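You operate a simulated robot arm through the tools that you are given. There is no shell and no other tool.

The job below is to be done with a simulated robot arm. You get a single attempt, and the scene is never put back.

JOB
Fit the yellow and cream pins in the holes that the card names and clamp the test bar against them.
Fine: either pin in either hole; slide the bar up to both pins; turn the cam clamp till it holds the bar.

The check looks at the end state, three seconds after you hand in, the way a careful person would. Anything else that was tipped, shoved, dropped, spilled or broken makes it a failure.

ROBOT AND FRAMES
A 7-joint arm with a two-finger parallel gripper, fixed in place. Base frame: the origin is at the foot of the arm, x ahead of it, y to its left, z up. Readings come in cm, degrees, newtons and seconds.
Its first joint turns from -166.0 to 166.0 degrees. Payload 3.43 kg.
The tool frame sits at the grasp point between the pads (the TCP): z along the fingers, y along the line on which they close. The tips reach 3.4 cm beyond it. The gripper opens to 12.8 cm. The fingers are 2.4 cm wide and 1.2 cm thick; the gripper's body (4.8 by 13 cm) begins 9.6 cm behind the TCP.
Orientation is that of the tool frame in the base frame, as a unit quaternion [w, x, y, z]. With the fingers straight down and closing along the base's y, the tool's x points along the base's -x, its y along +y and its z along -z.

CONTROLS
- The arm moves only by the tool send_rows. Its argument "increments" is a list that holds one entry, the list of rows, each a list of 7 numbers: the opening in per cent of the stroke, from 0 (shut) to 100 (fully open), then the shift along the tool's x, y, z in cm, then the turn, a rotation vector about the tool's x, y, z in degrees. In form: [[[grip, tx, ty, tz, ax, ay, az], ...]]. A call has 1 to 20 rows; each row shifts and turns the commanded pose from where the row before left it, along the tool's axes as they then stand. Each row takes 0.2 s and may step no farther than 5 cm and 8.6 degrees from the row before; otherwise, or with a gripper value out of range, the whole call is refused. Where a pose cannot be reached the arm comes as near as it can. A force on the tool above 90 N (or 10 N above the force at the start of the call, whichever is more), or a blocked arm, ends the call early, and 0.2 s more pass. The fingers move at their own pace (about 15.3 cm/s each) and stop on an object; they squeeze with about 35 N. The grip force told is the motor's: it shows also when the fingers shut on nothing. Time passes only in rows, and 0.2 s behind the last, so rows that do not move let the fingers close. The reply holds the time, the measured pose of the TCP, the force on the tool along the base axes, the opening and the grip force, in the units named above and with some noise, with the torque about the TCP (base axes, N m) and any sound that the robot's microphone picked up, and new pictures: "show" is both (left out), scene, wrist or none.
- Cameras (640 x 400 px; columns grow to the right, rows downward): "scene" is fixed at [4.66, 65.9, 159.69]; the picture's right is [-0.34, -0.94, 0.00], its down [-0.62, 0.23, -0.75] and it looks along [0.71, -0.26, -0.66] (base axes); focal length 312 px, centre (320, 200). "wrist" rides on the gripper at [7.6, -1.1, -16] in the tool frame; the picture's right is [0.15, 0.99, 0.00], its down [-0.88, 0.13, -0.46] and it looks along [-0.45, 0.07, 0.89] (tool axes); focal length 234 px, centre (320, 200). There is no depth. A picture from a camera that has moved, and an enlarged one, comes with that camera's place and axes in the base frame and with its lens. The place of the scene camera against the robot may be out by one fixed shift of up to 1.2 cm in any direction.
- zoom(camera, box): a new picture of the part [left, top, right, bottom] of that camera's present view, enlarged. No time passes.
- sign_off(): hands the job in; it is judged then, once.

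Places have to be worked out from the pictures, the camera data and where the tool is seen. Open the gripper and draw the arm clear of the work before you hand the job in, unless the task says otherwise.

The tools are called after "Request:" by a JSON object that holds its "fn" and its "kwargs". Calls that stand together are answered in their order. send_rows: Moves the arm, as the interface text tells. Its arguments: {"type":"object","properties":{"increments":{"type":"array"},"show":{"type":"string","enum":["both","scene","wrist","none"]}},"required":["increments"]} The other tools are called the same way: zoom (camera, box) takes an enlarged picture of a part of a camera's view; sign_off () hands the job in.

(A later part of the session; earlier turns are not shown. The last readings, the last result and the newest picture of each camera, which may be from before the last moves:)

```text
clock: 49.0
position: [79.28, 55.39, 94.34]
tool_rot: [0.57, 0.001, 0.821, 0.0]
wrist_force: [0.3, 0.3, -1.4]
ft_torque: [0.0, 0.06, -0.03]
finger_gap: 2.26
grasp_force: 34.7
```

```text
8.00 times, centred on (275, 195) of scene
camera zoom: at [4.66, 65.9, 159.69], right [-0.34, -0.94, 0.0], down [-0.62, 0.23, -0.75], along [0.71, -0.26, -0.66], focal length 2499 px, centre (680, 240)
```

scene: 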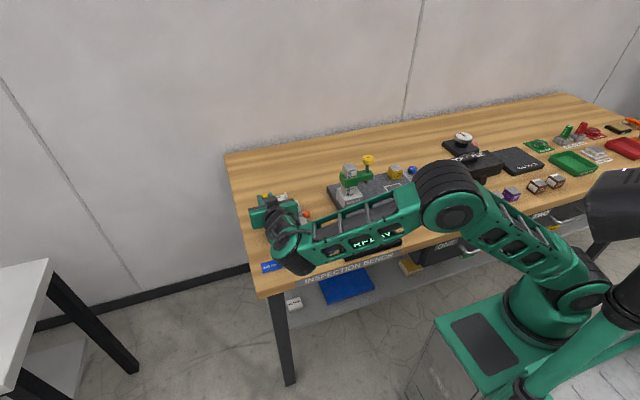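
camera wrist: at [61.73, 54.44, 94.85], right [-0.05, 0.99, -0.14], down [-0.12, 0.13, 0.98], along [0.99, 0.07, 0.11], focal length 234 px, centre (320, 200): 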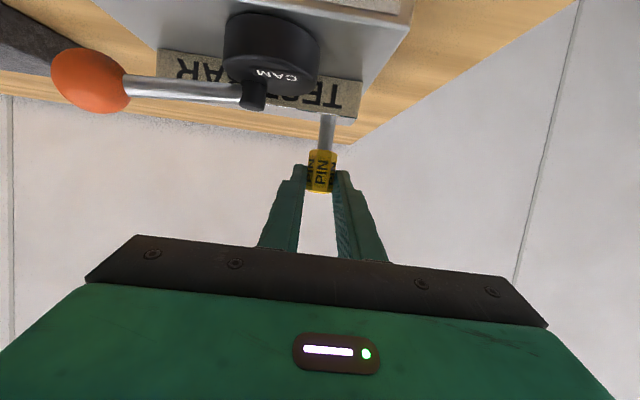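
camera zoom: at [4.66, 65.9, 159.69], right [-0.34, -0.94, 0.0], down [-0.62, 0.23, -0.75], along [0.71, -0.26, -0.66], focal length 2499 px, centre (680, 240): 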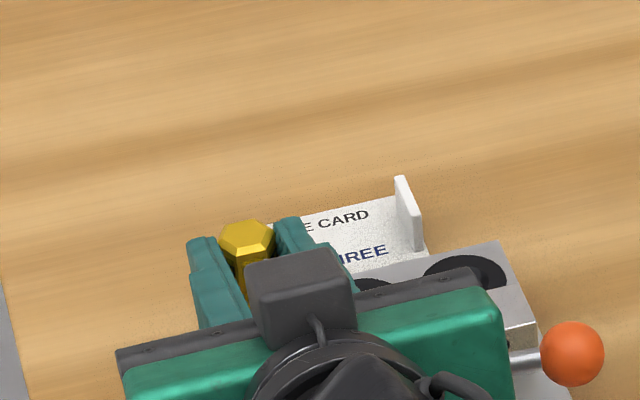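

The shank is well into the bore with no side force. I'll lower another 0.7 cm, staying clear of the bar.

Request:
{"fn": "send_rows", "kwargs": {"increments": [[[0, 0.28, 0, 0.105, 0, 0, 0], [0, 0.28, 0, 0.105, 0, 0, 0], [0, 0, 0, 0, 0, 0, 0]]], "show": "none"}}

Request:
{"fn": "send_rows", "kwargs": {"increments": [[[0, 0.19, 0, 0.07, 0, 0, 0], [0, 0, 0, 0, 0, 0, 0]]]}}

Request:
{"fn": "zoom", "kwargs": {"camera": "wrist", "box": [240, 50, 400, 220]}}

```text
clock: 49.8
position: [79.38, 55.33, 93.56]
tool_rot: [0.571, 0.001, 0.821, 0.0]
wrist_force: [-0.1, -0.4, -1.5]
ft_torque: [0.01, 0.06, -0.01]
finger_gap: 2.3
grasp_force: 34.9
```

```text
clock: 50.4
position: [79.36, 55.33, 93.45]
tool_rot: [0.57, 0.0, 0.822, 0.001]
wrist_force: [-0.5, -0.6, -1.0]
ft_torque: [-0.02, 0.04, -0.01]
finger_gap: 2.3
grasp_force: 35.0
camera wrist: at [61.76, 54.32, 92.01], right [-0.05, 0.99, -0.14], down [-0.12, 0.13, 0.98], along [0.99, 0.07, 0.11], focal length 234 px, centre (320, 200)
```

scene: 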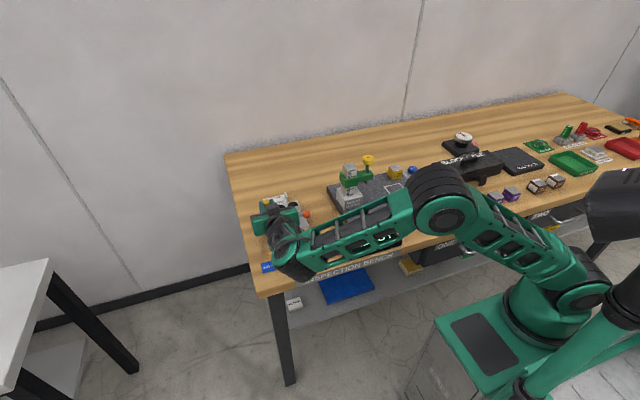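
wrist: 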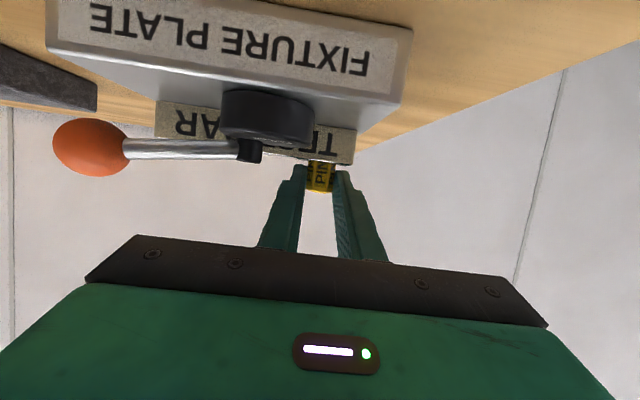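

```text
2.35 times, centred on (320, 135) of wrist
camera zoom: at [61.76, 54.32, 92.01], right [-0.05, 0.99, -0.14], down [-0.12, 0.13, 0.98], along [0.99, 0.07, 0.11], focal length 551 px, centre (320, 353)
```

zoom: 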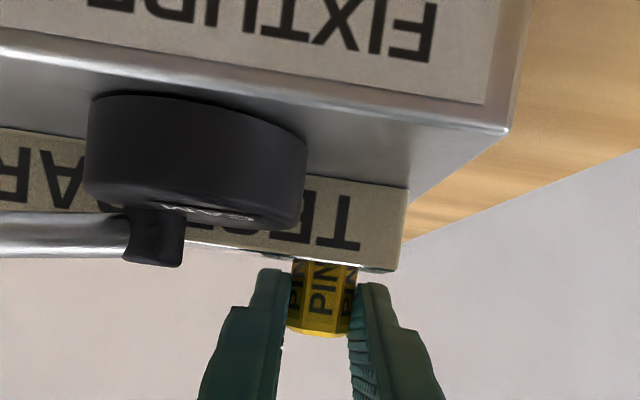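

The fingers are just above bar height with about 2.2 cm of shank in the bore. I'll release and let the pin drop in.

Request:
{"fn": "send_rows", "kwargs": {"increments": [[[24, 0, 0, 0, 0, 0, 0], [30, 0, 0, 0, 0, 0, 0], [30, 0, 0, 0, 0, 0, 0], [30, 0, 0, 0, 0, 0, 0]]]}}

Request:
{"fn": "zoom", "kwargs": {"camera": "wrist", "box": [240, 50, 400, 220]}}

Request:
{"fn": "zoom", "kwargs": {"camera": "scene", "box": [245, 170, 305, 220]}}

```text
clock: 51.4
position: [79.34, 55.47, 93.61]
tool_rot: [0.57, 0.0, 0.821, 0.0]
wrist_force: [-0.1, 0.7, 0.4]
ft_torque: [-0.02, -0.01, 0.04]
finger_gap: 3.83
grasp_force: 0.0
camera wrist: at [61.75, 54.32, 92.02], right [-0.05, 0.99, -0.14], down [-0.12, 0.13, 0.98], along [0.99, 0.07, 0.11], focal length 234 px, centre (320, 200)
```

scene: 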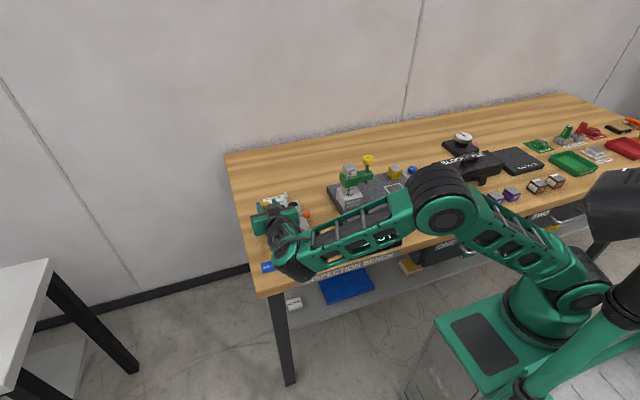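
wrist: 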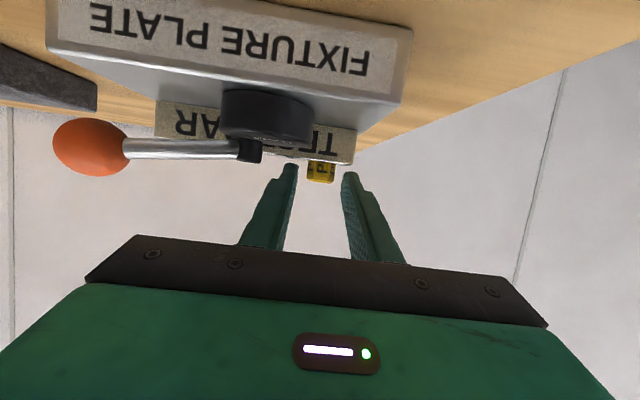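

```text
2.35 times, centred on (320, 135) of wrist
camera zoom: at [61.75, 54.32, 92.02], right [-0.05, 0.99, -0.14], down [-0.12, 0.13, 0.98], along [0.99, 0.07, 0.11], focal length 551 px, centre (320, 353)
```

zoom: 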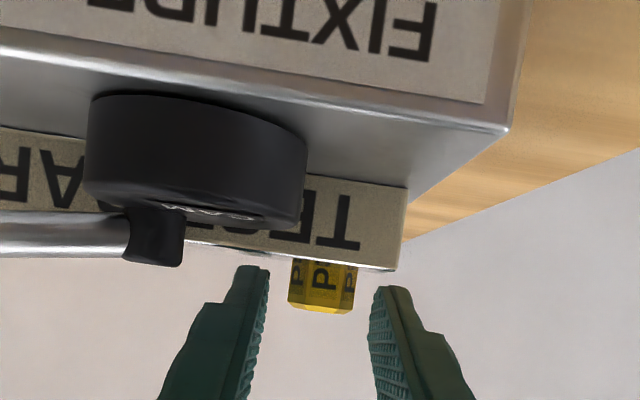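

```text
8.00 times, centred on (275, 195) of scene
camera zoom: at [4.66, 65.9, 159.69], right [-0.34, -0.94, 0.0], down [-0.62, 0.23, -0.75], along [0.71, -0.26, -0.66], focal length 2499 px, centre (680, 240)
```

zoom: 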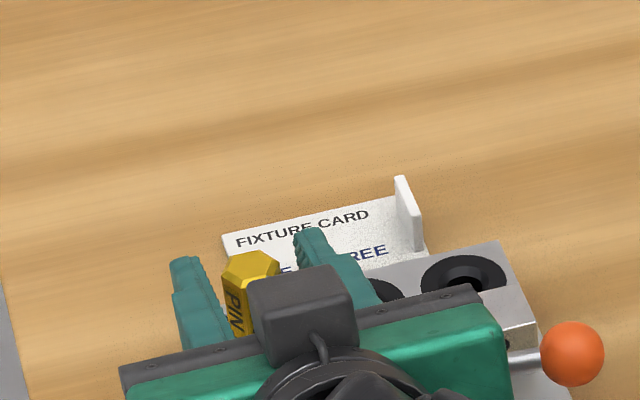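

The pin dropped about 0.85 cm and appears seated. I'll retreat along the tool axis and rise.

Request:
{"fn": "send_rows", "kwargs": {"increments": [[[30, 0, 0, -1.5, 0, 0, 0], [30, 0, 0, -3, 0, 0, 0], [30, 0, 0, -3, 0, 0, 0], [30, 0, 0, -3, 0, 0, 0], [30, 0, 0, -3, 0, 0, 0], [30, -2.5, 0, -1.5, 0, 0, 0], [30, 0, 0, 0, 0, 0, 0]]]}}

Request:
{"fn": "zoom", "kwargs": {"camera": "scene", "box": [250, 175, 320, 235]}}

Request:
{"fn": "zoom", "kwargs": {"camera": "wrist", "box": [220, 0, 400, 160]}}

```text
clock: 53.0
position: [66.13, 55.44, 100.95]
tool_rot: [0.57, 0.001, 0.822, 0.0]
wrist_force: [-0.1, -0.1, 0.1]
ft_torque: [0.04, 0.02, -0.01]
finger_gap: 3.87
grasp_force: 0.0
camera wrist: at [48.57, 54.35, 99.54], right [-0.05, 0.99, -0.14], down [-0.12, 0.13, 0.98], along [0.99, 0.07, 0.11], focal length 234 px, centre (320, 200)
```

scene: 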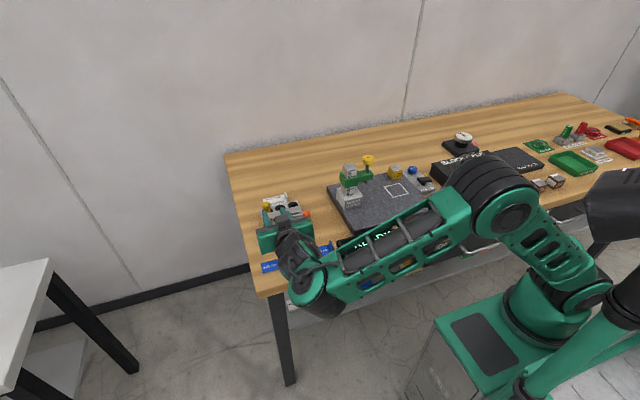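
wrist: 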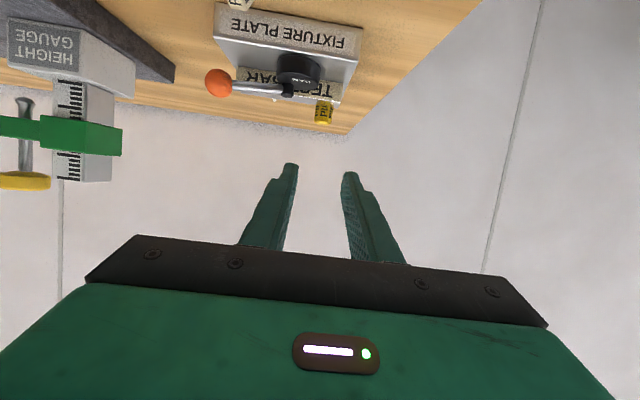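

```text
6.67 times, centred on (285, 205) of scene
camera zoom: at [4.66, 65.9, 159.69], right [-0.34, -0.94, 0.0], down [-0.62, 0.23, -0.75], along [0.71, -0.26, -0.66], focal length 2082 px, centre (553, 167)
```

zoom: 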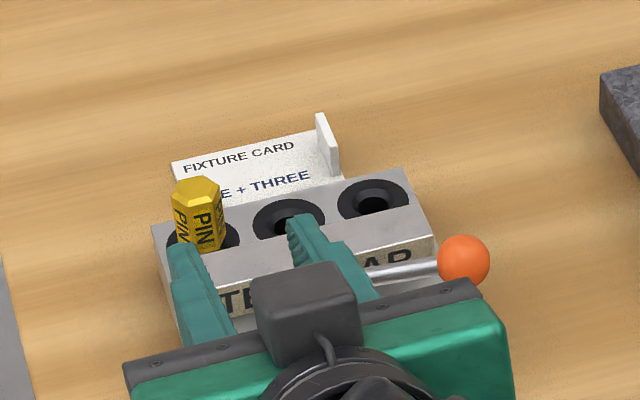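

```text
2.50 times, centred on (310, 80) of wrist
camera zoom: at [48.57, 54.35, 99.54], right [-0.05, 0.99, -0.14], down [-0.12, 0.13, 0.98], along [0.99, 0.07, 0.11], focal length 585 px, centre (345, 500)
```

zoom: 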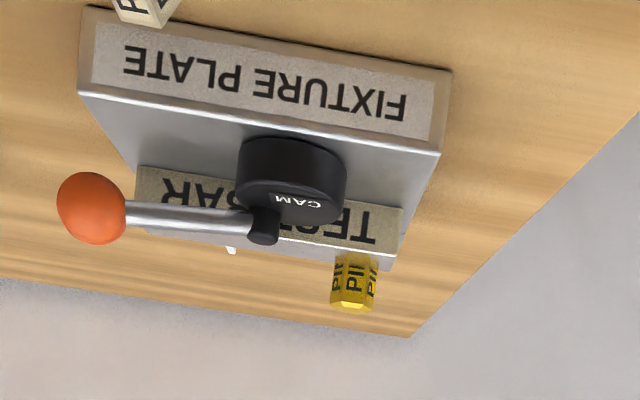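

The yellow pin stands upright in hole ONE. Now for the cream pin: I'll rotate back to the 20° lean while shifting to y≈47.6.

Request:
{"fn": "send_rows", "kwargs": {"increments": [[[32, 0, -0.65, 0, 0, 7.5, 0], [32, 0, -0.65, 0, 0, 7.5, 0], [32, 0, -0.65, 0, 0, 7.5, 0], [32, 0, -0.65, 0, 0, 7.5, 0], [32, 0, -0.65, 0, 0, 7.5, 0], [32, 0, -0.65, 0, 0, 7.5, 0], [32, 0, -0.65, 0, 0, 7.5, 0], [32, 0, -0.65, 0, 0, 7.5, 0], [32, 0, -0.65, 0, 0, 7.5, 0], [32, 0, -0.65, 0, 0, 7.5, 0], [32, 0, -0.65, 0, 0, 7.4, 0], [32, 0, -0.65, 0, 0, 7, 0], [32, -1.6, 0, 1.1, 0, 0, 0], [32, -1.7, 0, 1.3, 0, 0, 0], [32, 0, 0, 0, 0, 0, 0], [32, 0, 0, 0, 0, 0, 0]]]}}

Request:
{"fn": "zoom", "kwargs": {"camera": "wrist", "box": [240, 110, 400, 220]}}

Request:
{"fn": "zoom", "kwargs": {"camera": "scene", "box": [250, 185, 320, 245]}}

```text
clock: 56.4
position: [68.41, 47.63, 97.74]
tool_rot: [-0.172, 0.001, 0.985, 0.0]
wrist_force: [-0.6, -0.1, -0.3]
ft_torque: [0.02, 0.01, 0.03]
finger_gap: 4.08
grasp_force: 0.0
camera wrist: at [66.78, 46.56, 115.33], right [-0.14, 0.99, 0.05], down [0.98, 0.13, 0.13], along [0.12, 0.07, -0.99], focal length 234 px, centre (320, 200)
```

scene: 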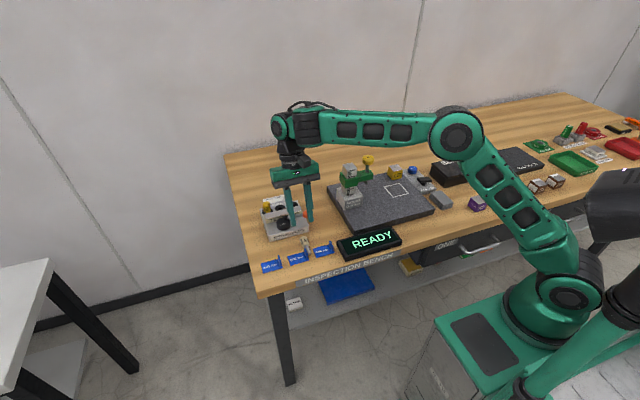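
wrist: 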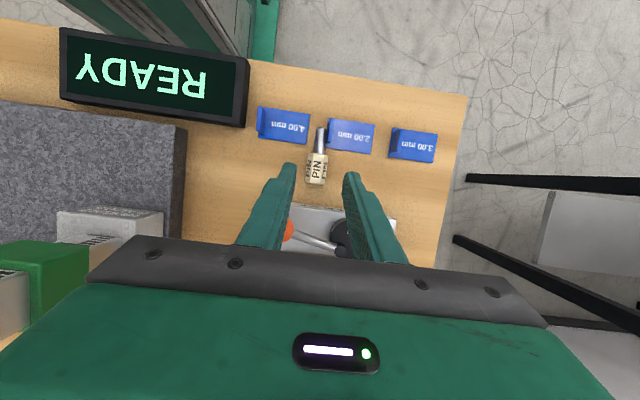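

```text
3.64 times, centred on (320, 165) of wrist
camera zoom: at [66.78, 46.56, 115.33], right [-0.14, 0.99, 0.05], down [0.98, 0.13, 0.13], along [0.12, 0.07, -0.99], focal length 852 px, centre (320, 327)
```

zoom: 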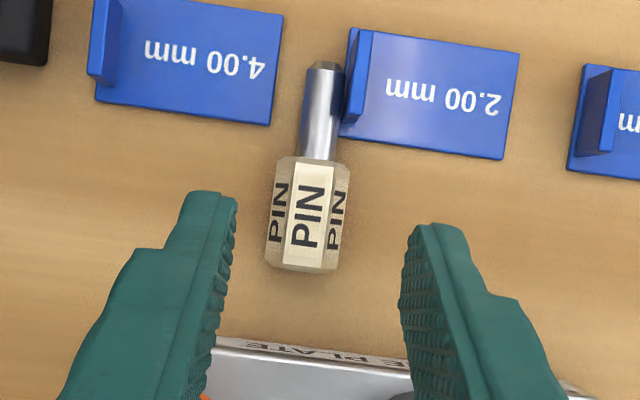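

```text
6.67 times, centred on (285, 215) of scene
camera zoom: at [4.66, 65.9, 159.69], right [-0.34, -0.94, 0.0], down [-0.62, 0.23, -0.75], along [0.71, -0.26, -0.66], focal length 2082 px, centre (553, 100)
```

zoom: 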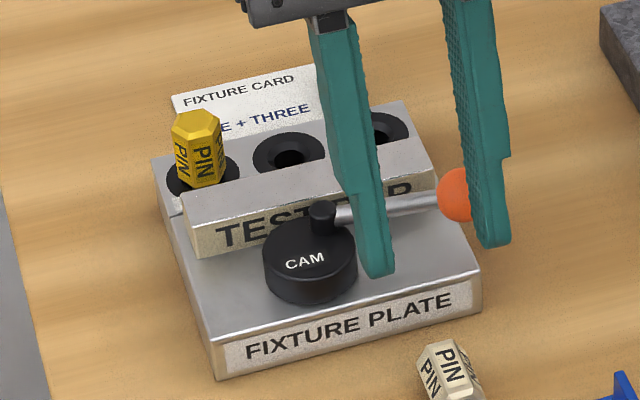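

The cream pin's axis is at y≈47.6–47.7 with its shoulder at x≈64.9. I'll descend the same way.

Request:
{"fn": "send_rows", "kwargs": {"increments": [[[32, -0.55, 0.01, 1.75, 0, 0, 0], [32, -0.55, 0.01, 1.75, 0, 0, 0], [32, -0.55, 0.01, 1.75, 0, 0, 0], [32, -0.55, 0.01, 1.75, 0, 0, 0], [32, -0.1, 0, 0.4, 0, 0, 0], [32, -0.085, 0, 0.35, 0, 0, 0], [32, 0, 0, 0, 0, 0, 0]]]}}

Request:
{"fn": "zoom", "kwargs": {"camera": "wrist", "box": [240, 110, 400, 220]}}

Request:
{"fn": "zoom", "kwargs": {"camera": "scene", "box": [270, 210, 330, 260]}}

```text
clock: 58.0
position: [68.01, 47.63, 89.62]
tool_rot: [-0.172, 0.0, 0.985, 0.0]
wrist_force: [0.5, 1.1, 1.7]
ft_torque: [-0.04, 0.01, 0.03]
finger_gap: 4.1
grasp_force: 0.1
camera wrist: at [66.36, 46.62, 107.25], right [-0.14, 0.99, 0.05], down [0.98, 0.13, 0.13], along [0.12, 0.07, -0.99], focal length 234 px, centre (320, 200)
```

scene: 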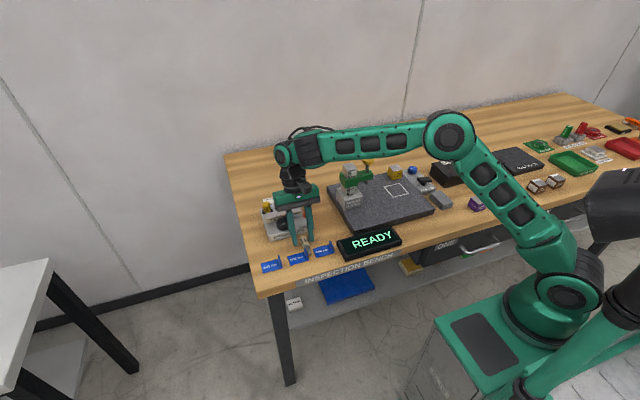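
wrist: 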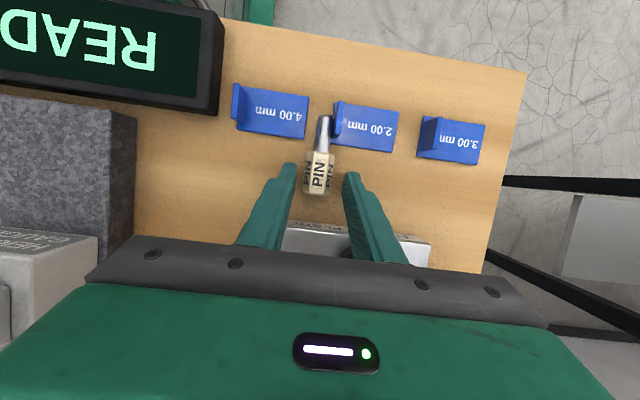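

```text
3.64 times, centred on (320, 165) of wrist
camera zoom: at [66.36, 46.62, 107.25], right [-0.14, 0.99, 0.05], down [0.98, 0.13, 0.13], along [0.12, 0.07, -0.99], focal length 852 px, centre (320, 327)
```

zoom: 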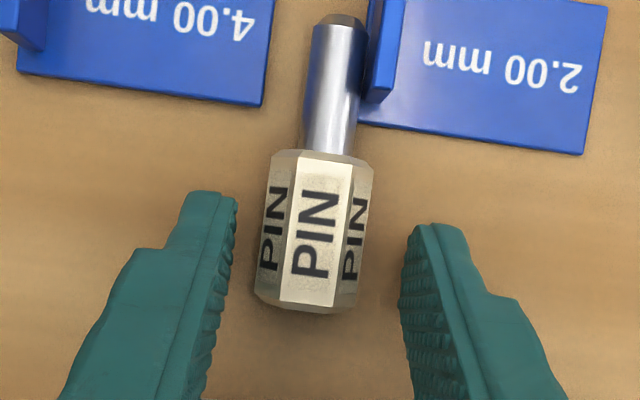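

```text
8.00 times, centred on (300, 235) of scene
camera zoom: at [4.66, 65.9, 159.69], right [-0.34, -0.94, 0.0], down [-0.62, 0.23, -0.75], along [0.71, -0.26, -0.66], focal length 2499 px, centre (480, -80)
```

zoom: 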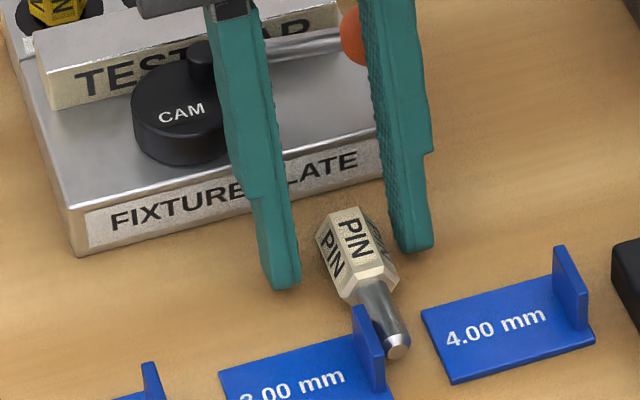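

The shank lies close to the 2.00 tag's upright on its +y side. I'll bias the grip 0.2 cm toward -y so closing moves the pin away from the tag, then close.

Request:
{"fn": "send_rows", "kwargs": {"increments": [[[32, 0, -0.22, 0, 0, 0, 0], [26, 0, 0, 0, 0, 0, 0], [20, 0, 0, 0, 0, 0, 0], [10, 0, 0, 0, 0, 0, 0], [0, 0, 0, 0, 0, 0, 0], [0, 0, 0, 0, 0, 0, 0], [0, 0, 0, 0, 0, 0, 0]]], "show": "none"}}

Request:
{"fn": "zoom", "kwargs": {"camera": "wrist", "box": [240, 110, 400, 220]}}

Request:
{"fn": "zoom", "kwargs": {"camera": "scene", "box": [270, 210, 330, 260]}}

```text
clock: 59.6
position: [68.08, 47.47, 89.55]
tool_rot: [-0.172, 0.002, 0.985, 0.0]
wrist_force: [2.7, -3.0, 6.8]
ft_torque: [-0.18, -0.09, 0.0]
finger_gap: 2.31
grasp_force: 34.9
```

```text
3.64 times, centred on (320, 165) of wrist
camera zoom: at [66.38, 46.36, 107.25], right [-0.14, 0.99, 0.05], down [0.98, 0.13, 0.13], along [0.12, 0.07, -0.99], focal length 852 px, centre (320, 327)
```

zoom: 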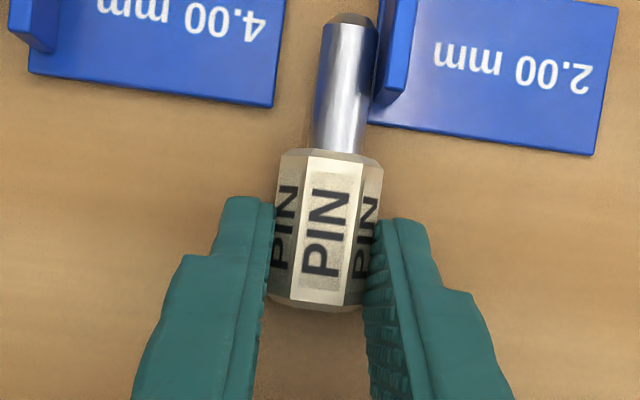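

```text
8.00 times, centred on (300, 235) of scene
camera zoom: at [4.66, 65.9, 159.69], right [-0.34, -0.94, 0.0], down [-0.62, 0.23, -0.75], along [0.71, -0.26, -0.66], focal length 2499 px, centre (480, -80)
```

zoom: 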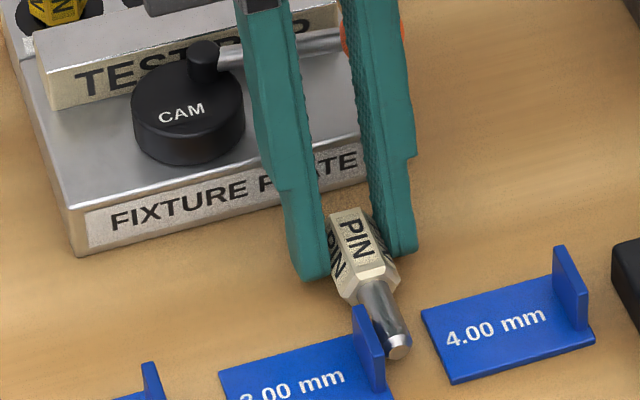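

Gripped (2.31 cm). The tag hasn't moved. I'll lift slowly, then back away.

Request:
{"fn": "send_rows", "kwargs": {"increments": [[[0, 0.07, 0, -0.19, 0, 0, 0], [0, 0.1, -0.08, -0.28, 0, 0, 0], [0, 0.17, -0.08, -0.47, 0, 0, 0], [0, 0.34, 0, -0.94, 0, 0, 0], [0, 0.51, 0, -1.41, 0, 0, 0], [0, 0.51, 0, -1.41, 0, 0, 0], [0, 0.51, 0, -1.41, 0, 0, 0], [0, 0.51, 0, -1.41, 0, 0, 0], [0, 1.58, 0, 0.04, 0, 0, 0], [0, 1.58, 0, 0.04, 0, 0, 0], [0, 1.58, 0, 0.04, 0, 0, 0], [0, 0, 0, 0, 0, 0, 0]]]}}

Request:
{"fn": "zoom", "kwargs": {"camera": "wrist", "box": [240, 110, 400, 220]}}

```text
clock: 62.2
position: [63.55, 47.17, 99.13]
tool_rot: [-0.173, 0.001, 0.985, 0.0]
wrist_force: [0.6, 0.3, -1.1]
ft_torque: [-0.01, 0.0, 0.02]
finger_gap: 2.3
grasp_force: 35.2
camera wrist: at [61.83, 46.16, 116.79], right [-0.14, 0.99, 0.05], down [0.98, 0.13, 0.13], along [0.12, 0.07, -0.99], focal length 234 px, centre (320, 200)
```

scene: 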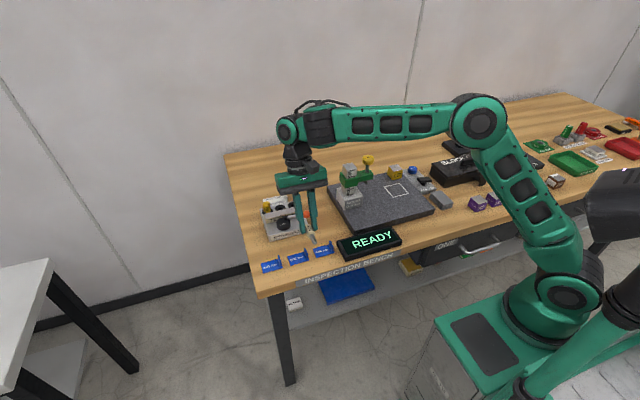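
wrist: 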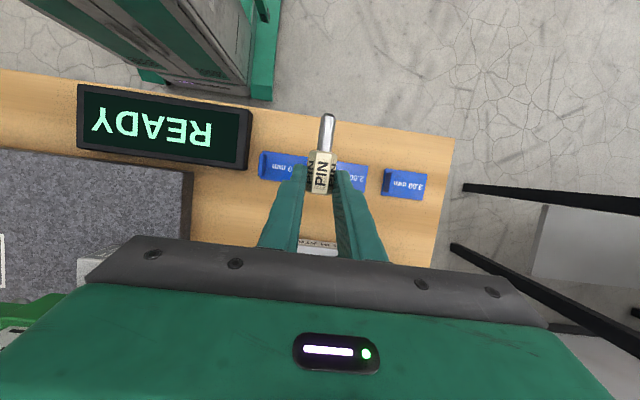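

```text
3.64 times, centred on (320, 165) of wrist
camera zoom: at [61.83, 46.16, 116.79], right [-0.14, 0.99, 0.05], down [0.98, 0.13, 0.13], along [0.12, 0.07, -0.99], focal length 852 px, centre (320, 327)
```

zoom: 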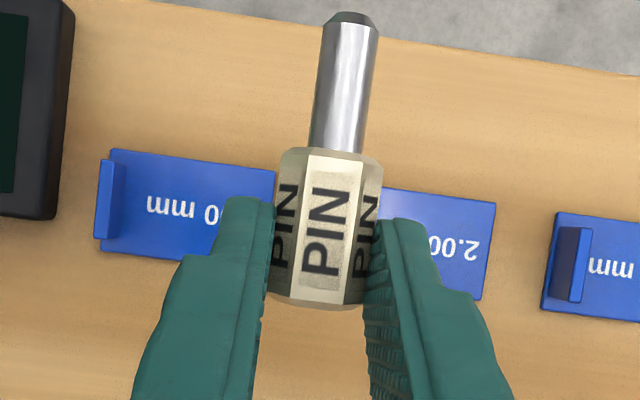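

The same in-hand pose as the yellow pin. Pitching outward by 90°.

Request:
{"fn": "send_rows", "kwargs": {"increments": [[[0, 0, 0, 0, 0, -4, 0], [0, 0, 0, 0, 0, -7, 0], [0, 0, 0, 0, 0, -7.5, 0], [0, 0, 0, 0, 0, -7.5, 0], [0, 0, 0, 0, 0, -7.5, 0], [0, 0, 0, 0, 0, -7.5, 0], [0, 0, 0, 0, 0, -7.5, 0], [0, 0, 0, 0, 0, -7.5, 0], [0, 0, 0, 0, 0, -7.5, 0], [0, 0, 0, 0, 0, -7.5, 0], [0, 0, 0, 0, 0, -7.5, 0], [0, 0, 0, 0, 0, -7, 0], [0, 0, 0, 0, 0, -4, 0], [0, 0, 0, 0, 0, 0, 0], [0, 0, 0, 0, 0, 0, 0]]]}}

Request:
{"fn": "zoom", "kwargs": {"camera": "wrist", "box": [240, 90, 400, 220]}}

Request:
{"fn": "zoom", "kwargs": {"camera": "scene", "box": [240, 180, 330, 260]}}

```text
clock: 65.4
position: [63.5, 47.19, 99.13]
tool_rot: [0.571, 0.001, 0.821, 0.0]
wrist_force: [0.5, 0.8, -0.7]
ft_torque: [0.0, 0.02, 0.0]
finger_gap: 2.29
grasp_force: 34.8
camera wrist: at [45.96, 46.18, 97.55], right [-0.05, 0.99, -0.14], down [-0.12, 0.13, 0.98], along [0.99, 0.07, 0.11], focal length 234 px, centre (320, 200)
```

scene: 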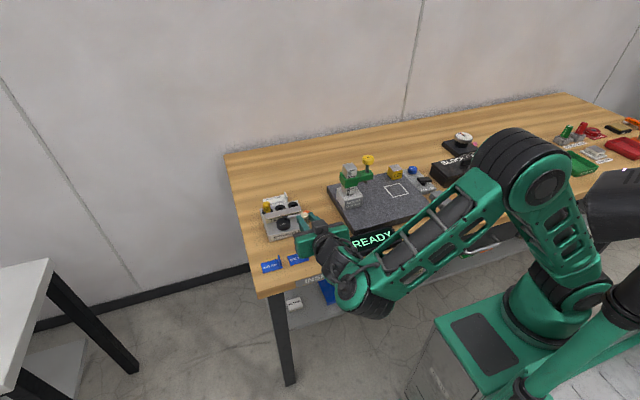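
wrist: 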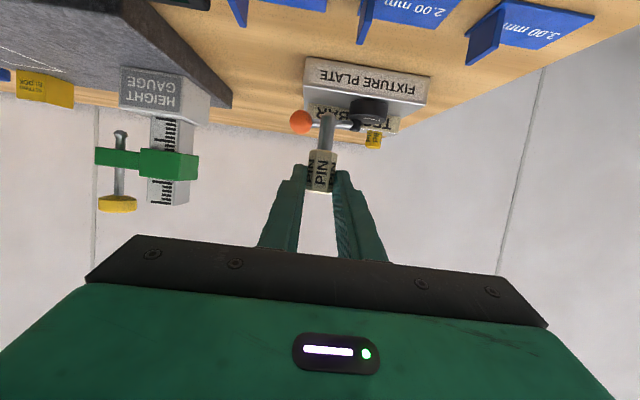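

```text
3.08 times, centred on (320, 155) of wrist
camera zoom: at [45.96, 46.18, 97.55], right [-0.05, 0.99, -0.14], down [-0.12, 0.13, 0.98], along [0.99, 0.07, 0.11], focal length 720 px, centre (320, 338)
```

zoom: 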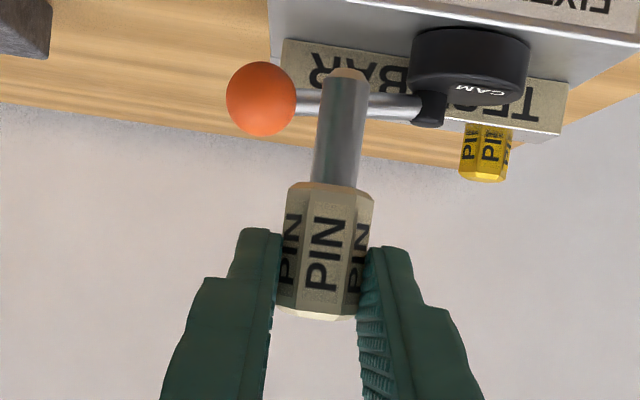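

```text
5.00 times, centred on (285, 220) of scene
camera zoom: at [4.66, 65.9, 159.69], right [-0.34, -0.94, 0.0], down [-0.62, 0.23, -0.75], along [0.71, -0.26, -0.66], focal length 1562 px, centre (495, 100)
```

zoom: 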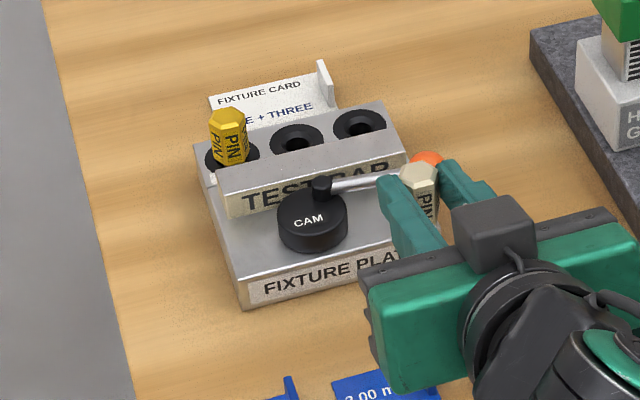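

Same in-hand pose. I'll rise 2.5 cm so the tip clears the knob, then move forward over hole THREE.

Request:
{"fn": "send_rows", "kwargs": {"increments": [[[0, -1.17, 0, -0.44, 0, 0, 0], [0, -1.17, 0, -0.43, 0, 0, 0], [0, -0.6, -0.08, 1.6, 0, 0, 0], [0, -0.99, -0.08, 2.65, 0, 0, 0], [0, -0.99, -0.08, 2.65, 0, 0, 0], [0, -0.99, -0.08, 2.65, 0, 0, 0], [0, -0.99, -0.08, 2.65, 0, 0, 0], [0, -0.6, -0.07, 1.65, 0, 0, 0], [0, -0.39, 0, 1.0, 0, 0, 0], [0, 0, 0, 0, 0, 0, 0], [0, 0, 0, 0, 0, 0, 0]]]}}

Request:
{"fn": "zoom", "kwargs": {"camera": "scene", "box": [255, 165, 325, 225]}}

Request:
{"fn": "zoom", "kwargs": {"camera": "wrist", "box": [220, 0, 400, 200]}}

```text
clock: 67.8
position: [79.38, 46.88, 101.53]
tool_rot: [0.571, 0.001, 0.821, 0.0]
wrist_force: [0.7, -0.3, -0.7]
ft_torque: [-0.02, 0.02, -0.01]
finger_gap: 2.26
grasp_force: 34.7
camera wrist: at [61.78, 45.74, 100.06], right [-0.05, 0.99, -0.14], down [-0.12, 0.13, 0.98], along [0.99, 0.07, 0.11], focal length 234 px, centre (320, 200)
```

scene: 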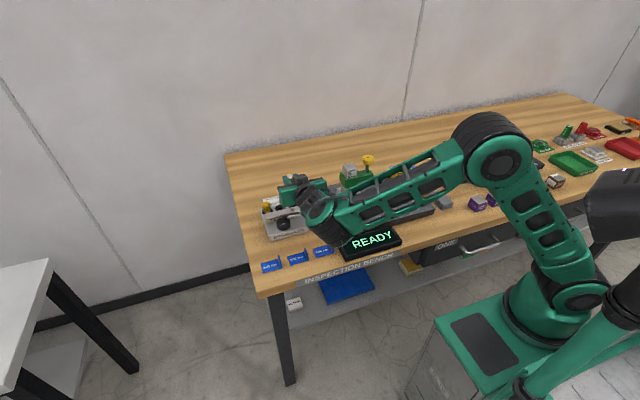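
wrist: 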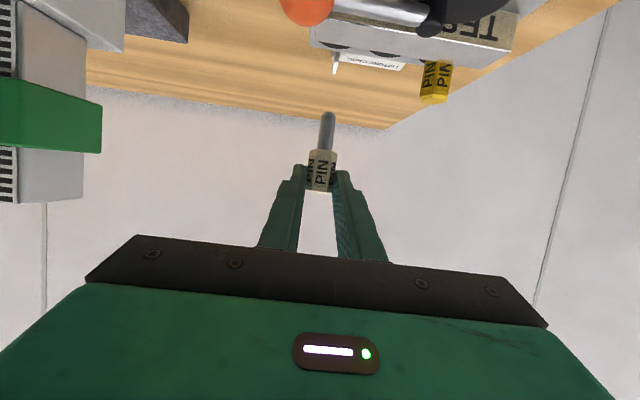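

```text
6.67 times, centred on (290, 195) of scene
camera zoom: at [4.66, 65.9, 159.69], right [-0.34, -0.94, 0.0], down [-0.62, 0.23, -0.75], along [0.71, -0.26, -0.66], focal length 2082 px, centre (520, 233)
```

zoom: 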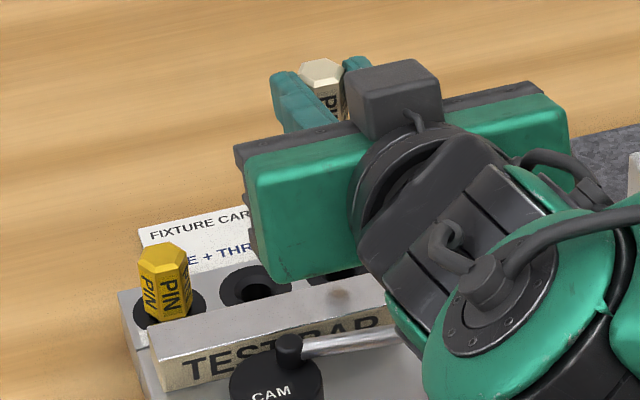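

```text
2.00 times, centred on (310, 100) of wrist
camera zoom: at [61.78, 45.74, 100.06], right [-0.05, 0.99, -0.14], down [-0.12, 0.13, 0.98], along [0.99, 0.07, 0.11], focal length 468 px, centre (340, 400)
```

zoom: 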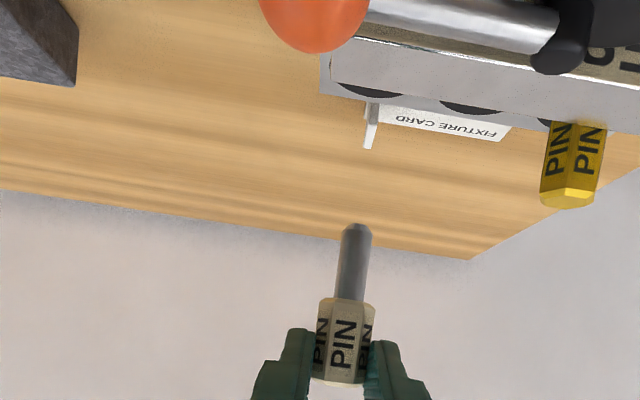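

I'll check the y alignment against the visible rim of hole THREE.

Request:
{"fn": "zoom", "kwargs": {"camera": "wrist", "box": [300, 20, 400, 80]}}

Request:
{"fn": "zoom", "kwargs": {"camera": "wrist", "box": [290, 30, 350, 130]}}

```text
6.40 times, centred on (350, 50) of wrist
camera zoom: at [61.78, 45.74, 100.06], right [-0.05, 0.99, -0.14], down [-0.12, 0.13, 0.98], along [0.99, 0.07, 0.11], focal length 1499 px, centre (128, 1160)
```

zoom: 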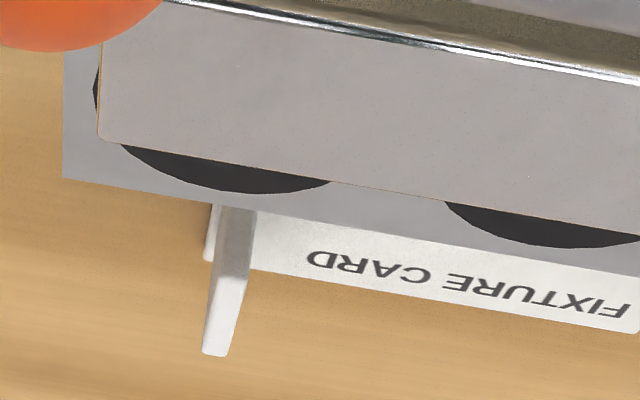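

```text
4.00 times, centred on (320, 80) of wrist
camera zoom: at [61.78, 45.74, 100.06], right [-0.05, 0.99, -0.14], down [-0.12, 0.13, 0.98], along [0.99, 0.07, 0.11], focal length 937 px, centre (320, 680)
```

zoom: 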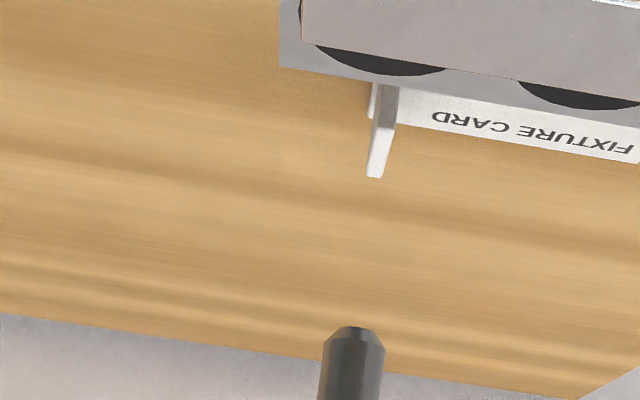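

The chord and rim measurements put hole THREE at y≈46.67 and the pin is at about 46.8, so I'll trim -0.13 in y and descend to just above the funnel.

Request:
{"fn": "send_rows", "kwargs": {"increments": [[[0, 1.03, -0.07, 0.385, 0, 0, 0], [0, 1.03, -0.06, 0.385, 0, 0, 0], [0, 1.03, 0, 0.385, 0, 0, 0], [0, 1.03, 0, 0.385, 0, 0, 0], [0, 0.85, 0, 0.315, 0, 0, 0], [0, 0, 0, 0, 0, 0, 0]]]}}

Request:
{"fn": "zoom", "kwargs": {"camera": "wrist", "box": [220, 40, 400, 220]}}

Request:
{"fn": "zoom", "kwargs": {"camera": "scene", "box": [255, 175, 325, 235]}}

```text
clock: 69.2
position: [79.36, 46.58, 96.26]
tool_rot: [0.571, 0.001, 0.821, 0.0]
wrist_force: [0.0, 0.0, -1.9]
ft_torque: [0.01, 0.01, -0.03]
finger_gap: 2.26
grasp_force: 35.3
camera wrist: at [61.83, 45.57, 94.76], right [-0.05, 0.99, -0.14], down [-0.12, 0.13, 0.98], along [0.99, 0.07, 0.11], focal length 234 px, centre (320, 200)
```

scene: 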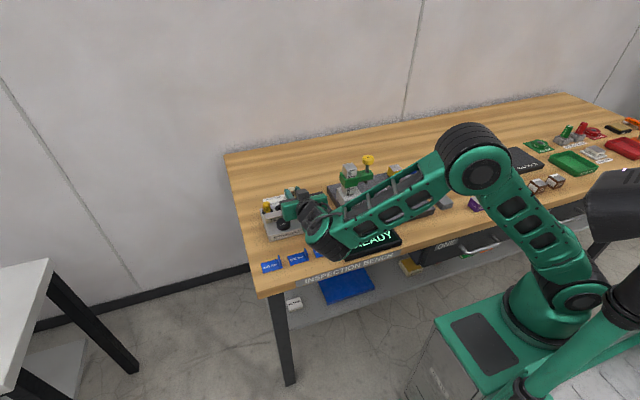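
wrist: 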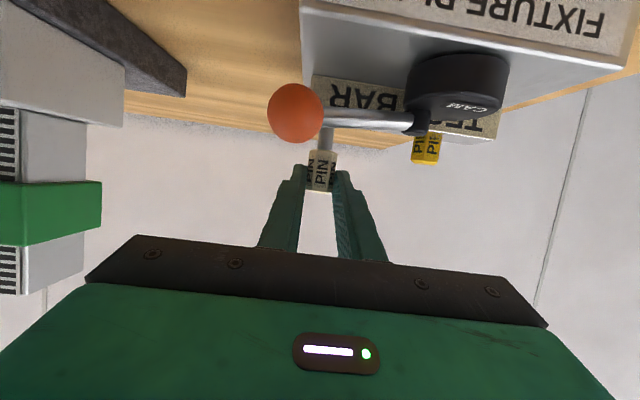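

```text
2.22 times, centred on (310, 130) of wrist
camera zoom: at [61.83, 45.57, 94.76], right [-0.05, 0.99, -0.14], down [-0.12, 0.13, 0.98], along [0.99, 0.07, 0.11], focal length 520 px, centre (342, 356)
```

zoom: 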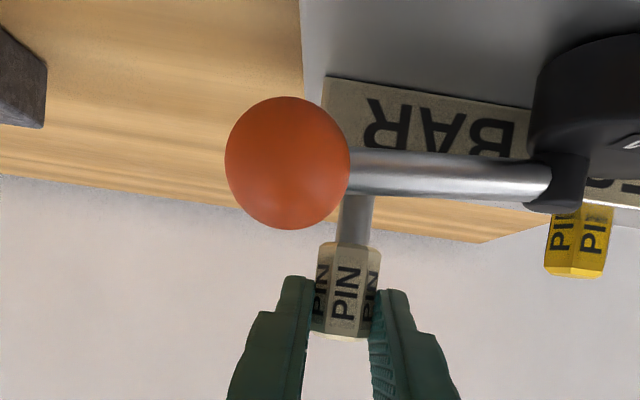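

```text
6.67 times, centred on (290, 205) of scene
camera zoom: at [4.66, 65.9, 159.69], right [-0.34, -0.94, 0.0], down [-0.62, 0.23, -0.75], along [0.71, -0.26, -0.66], focal length 2082 px, centre (520, 167)
```

zoom: 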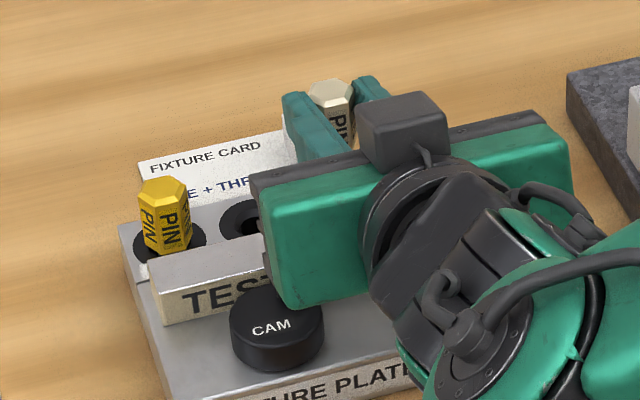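

Clear so far. I'll step down and check forces and knob clearance.

Request:
{"fn": "send_rows", "kwargs": {"increments": [[[0, 0.375, 0, 0.14, 0, 0, 0], [0, 0.375, 0, 0.14, 0, 0, 0], [0, 0, 0, 0, 0, 0, 0]]], "show": "none"}}

Request:
{"fn": "send_rows", "kwargs": {"increments": [[[0, 0.28, 0, 0.105, 0, 0, 0], [0, 0.28, 0, 0.105, 0, 0, 0], [0, 0, 0, 0, 0, 0, 0]]], "show": "none"}}

Request:
{"fn": "zoom", "kwargs": {"camera": "wrist", "box": [220, 40, 400, 260]}}

```text
clock: 70.0
position: [79.28, 46.7, 95.52]
tool_rot: [0.571, 0.001, 0.821, 0.0]
wrist_force: [0.4, -0.1, -1.6]
ft_torque: [0.03, 0.01, 0.03]
finger_gap: 2.28
grasp_force: 35.1
```

```text
clock: 70.8
position: [79.38, 46.63, 94.94]
tool_rot: [0.57, 0.001, 0.822, -0.001]
wrist_force: [0.4, 0.0, -1.1]
ft_torque: [0.0, 0.04, 0.01]
finger_gap: 2.29
grasp_force: 35.1
```

```text
1.82 times, centred on (310, 150) of wrist
camera zoom: at [61.85, 45.59, 93.36], right [-0.05, 0.99, -0.14], down [-0.12, 0.13, 0.98], along [0.99, 0.07, 0.11], focal length 426 px, centre (338, 291)
```

zoom: 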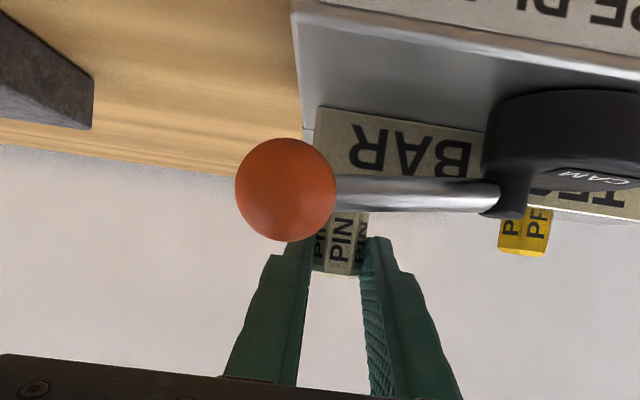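

The tip is inside the funnel with no force. Continuing to the release height.

Request:
{"fn": "send_rows", "kwargs": {"increments": [[[0, 0.28, 0, 0.105, 0, 0, 0], [0, 0.28, 0, 0.105, 0, 0, 0], [0, 0, 0, 0, 0, 0, 0]]], "show": "none"}}

Request:
{"fn": "send_rows", "kwargs": {"increments": [[[0, 0.28, 0, 0.105, 0, 0, 0], [0, 0.28, 0, 0.105, 0, 0, 0], [0, 0, 0, 0, 0, 0, 0]]], "show": "none"}}

Request:
{"fn": "zoom", "kwargs": {"camera": "wrist", "box": [220, 40, 400, 260]}}

Request:
{"fn": "zoom", "kwargs": {"camera": "scene", "box": [255, 175, 325, 235]}}

```text
clock: 71.6
position: [79.47, 46.72, 94.16]
tool_rot: [0.571, 0.0, 0.821, 0.001]
wrist_force: [0.1, 0.3, -0.5]
ft_torque: [0.0, 0.03, -0.02]
finger_gap: 2.27
grasp_force: 35.7
```

```text
clock: 72.4
position: [79.41, 46.65, 93.67]
tool_rot: [0.57, 0.001, 0.821, 0.0]
wrist_force: [0.0, 0.1, -0.2]
ft_torque: [0.0, 0.03, -0.02]
finger_gap: 2.29
grasp_force: 34.7
```

```text
1.82 times, centred on (310, 150) of wrist
camera zoom: at [61.84, 45.57, 92.2], right [-0.05, 0.99, -0.14], down [-0.12, 0.13, 0.98], along [0.99, 0.07, 0.11], focal length 426 px, centre (338, 291)
```

zoom: 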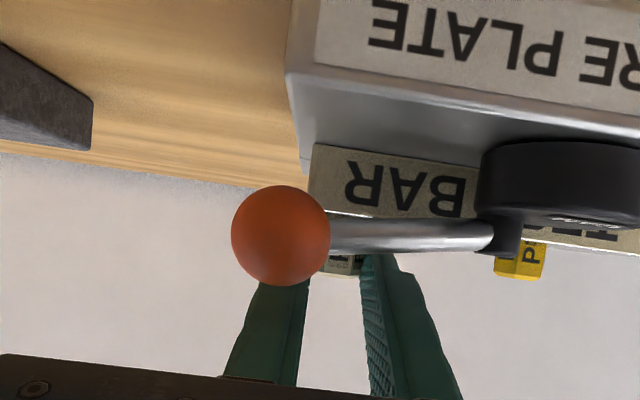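

```text
6.67 times, centred on (290, 205) of scene
camera zoom: at [4.66, 65.9, 159.69], right [-0.34, -0.94, 0.0], down [-0.62, 0.23, -0.75], along [0.71, -0.26, -0.66], focal length 2082 px, centre (520, 167)
```

zoom: 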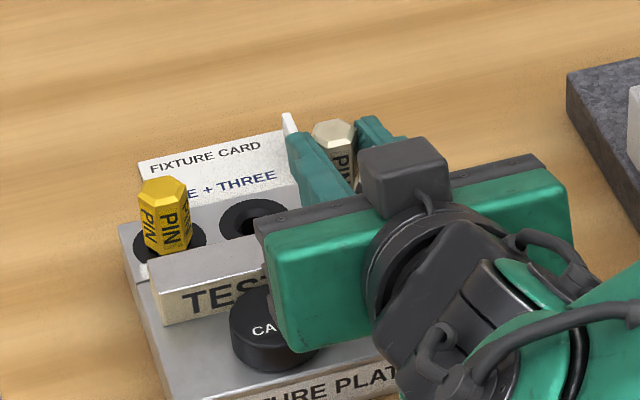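

About 2.1 cm of shank is in the bore, with no forces. Releasing, then retreating along the tool axis.

Request:
{"fn": "send_rows", "kwargs": {"increments": [[[24, 0, 0, 0, 0, 0, 0], [30, 0, 0, 0, 0, 0, 0], [30, 0, 0, 0, 0, 0, 0], [30, 0, 0, 0, 0, 0, 0]]], "show": "none"}}

Request:
{"fn": "zoom", "kwargs": {"camera": "scene", "box": [255, 175, 325, 235]}}

Request:
{"fn": "send_rows", "kwargs": {"increments": [[[30, 0, 0, -1.5, 0, 0, 0], [30, 0, 0, -3, 0, 0, 0], [30, 0, 0, -3, 0, 0, 0], [30, 0, 0, -3, 0, 0, 0], [30, 0, 0, -3, 0, 0, 0], [30, -2.5, 0, -1.5, 0, 0, 0], [30, 0, 0, 0, 0, 0, 0]]]}}

Request:
{"fn": "zoom", "kwargs": {"camera": "scene", "box": [255, 175, 325, 235]}}

```text
clock: 73.4
position: [79.39, 46.63, 93.77]
tool_rot: [0.57, 0.001, 0.821, 0.0]
wrist_force: [0.7, 0.3, 0.3]
ft_torque: [0.01, 0.01, 0.03]
finger_gap: 3.85
grasp_force: 0.0
```

```text
6.67 times, centred on (290, 205) of scene
camera zoom: at [4.66, 65.9, 159.69], right [-0.34, -0.94, 0.0], down [-0.62, 0.23, -0.75], along [0.71, -0.26, -0.66], focal length 2082 px, centre (520, 167)
```

zoom: 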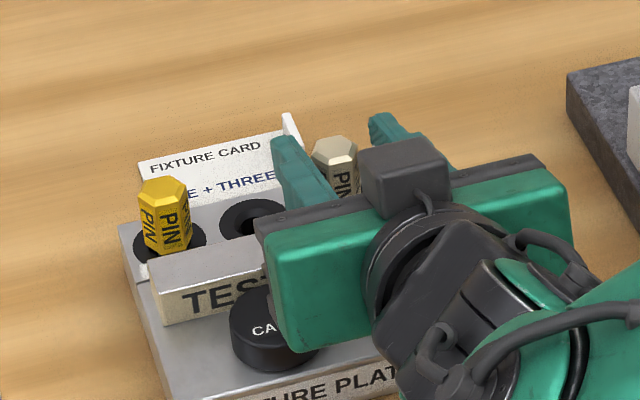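

```text
clock: 75.0
position: [66.25, 46.62, 101.24]
tool_rot: [0.571, 0.001, 0.821, 0.0]
wrist_force: [0.3, -0.4, 0.8]
ft_torque: [-0.02, 0.01, -0.03]
finger_gap: 3.84
grasp_force: 0.0
camera wrist: at [48.75, 45.62, 99.69], right [-0.05, 0.99, -0.14], down [-0.12, 0.13, 0.98], along [0.99, 0.07, 0.11], focal length 234 px, centre (320, 200)
```

scene: 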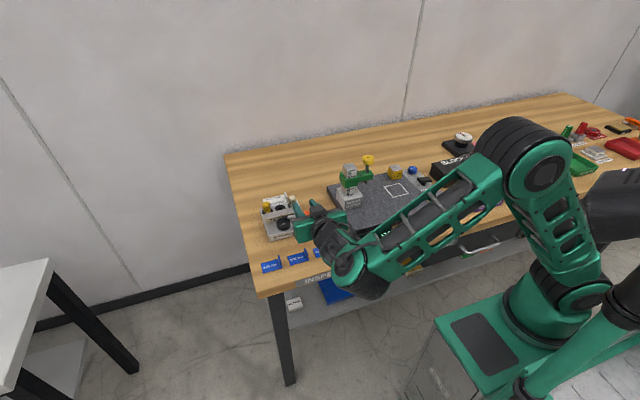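
wrist: 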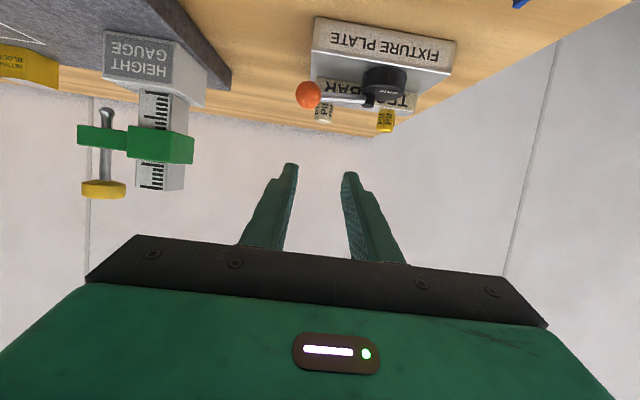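

```text
6.67 times, centred on (290, 205) of scene
camera zoom: at [4.66, 65.9, 159.69], right [-0.34, -0.94, 0.0], down [-0.62, 0.23, -0.75], along [0.71, -0.26, -0.66], focal length 2082 px, centre (520, 167)
```

zoom: 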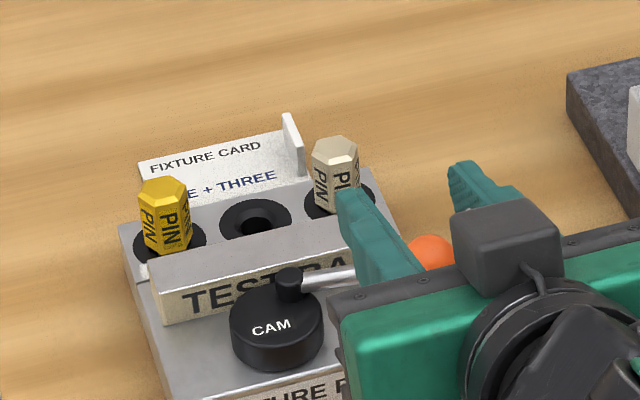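

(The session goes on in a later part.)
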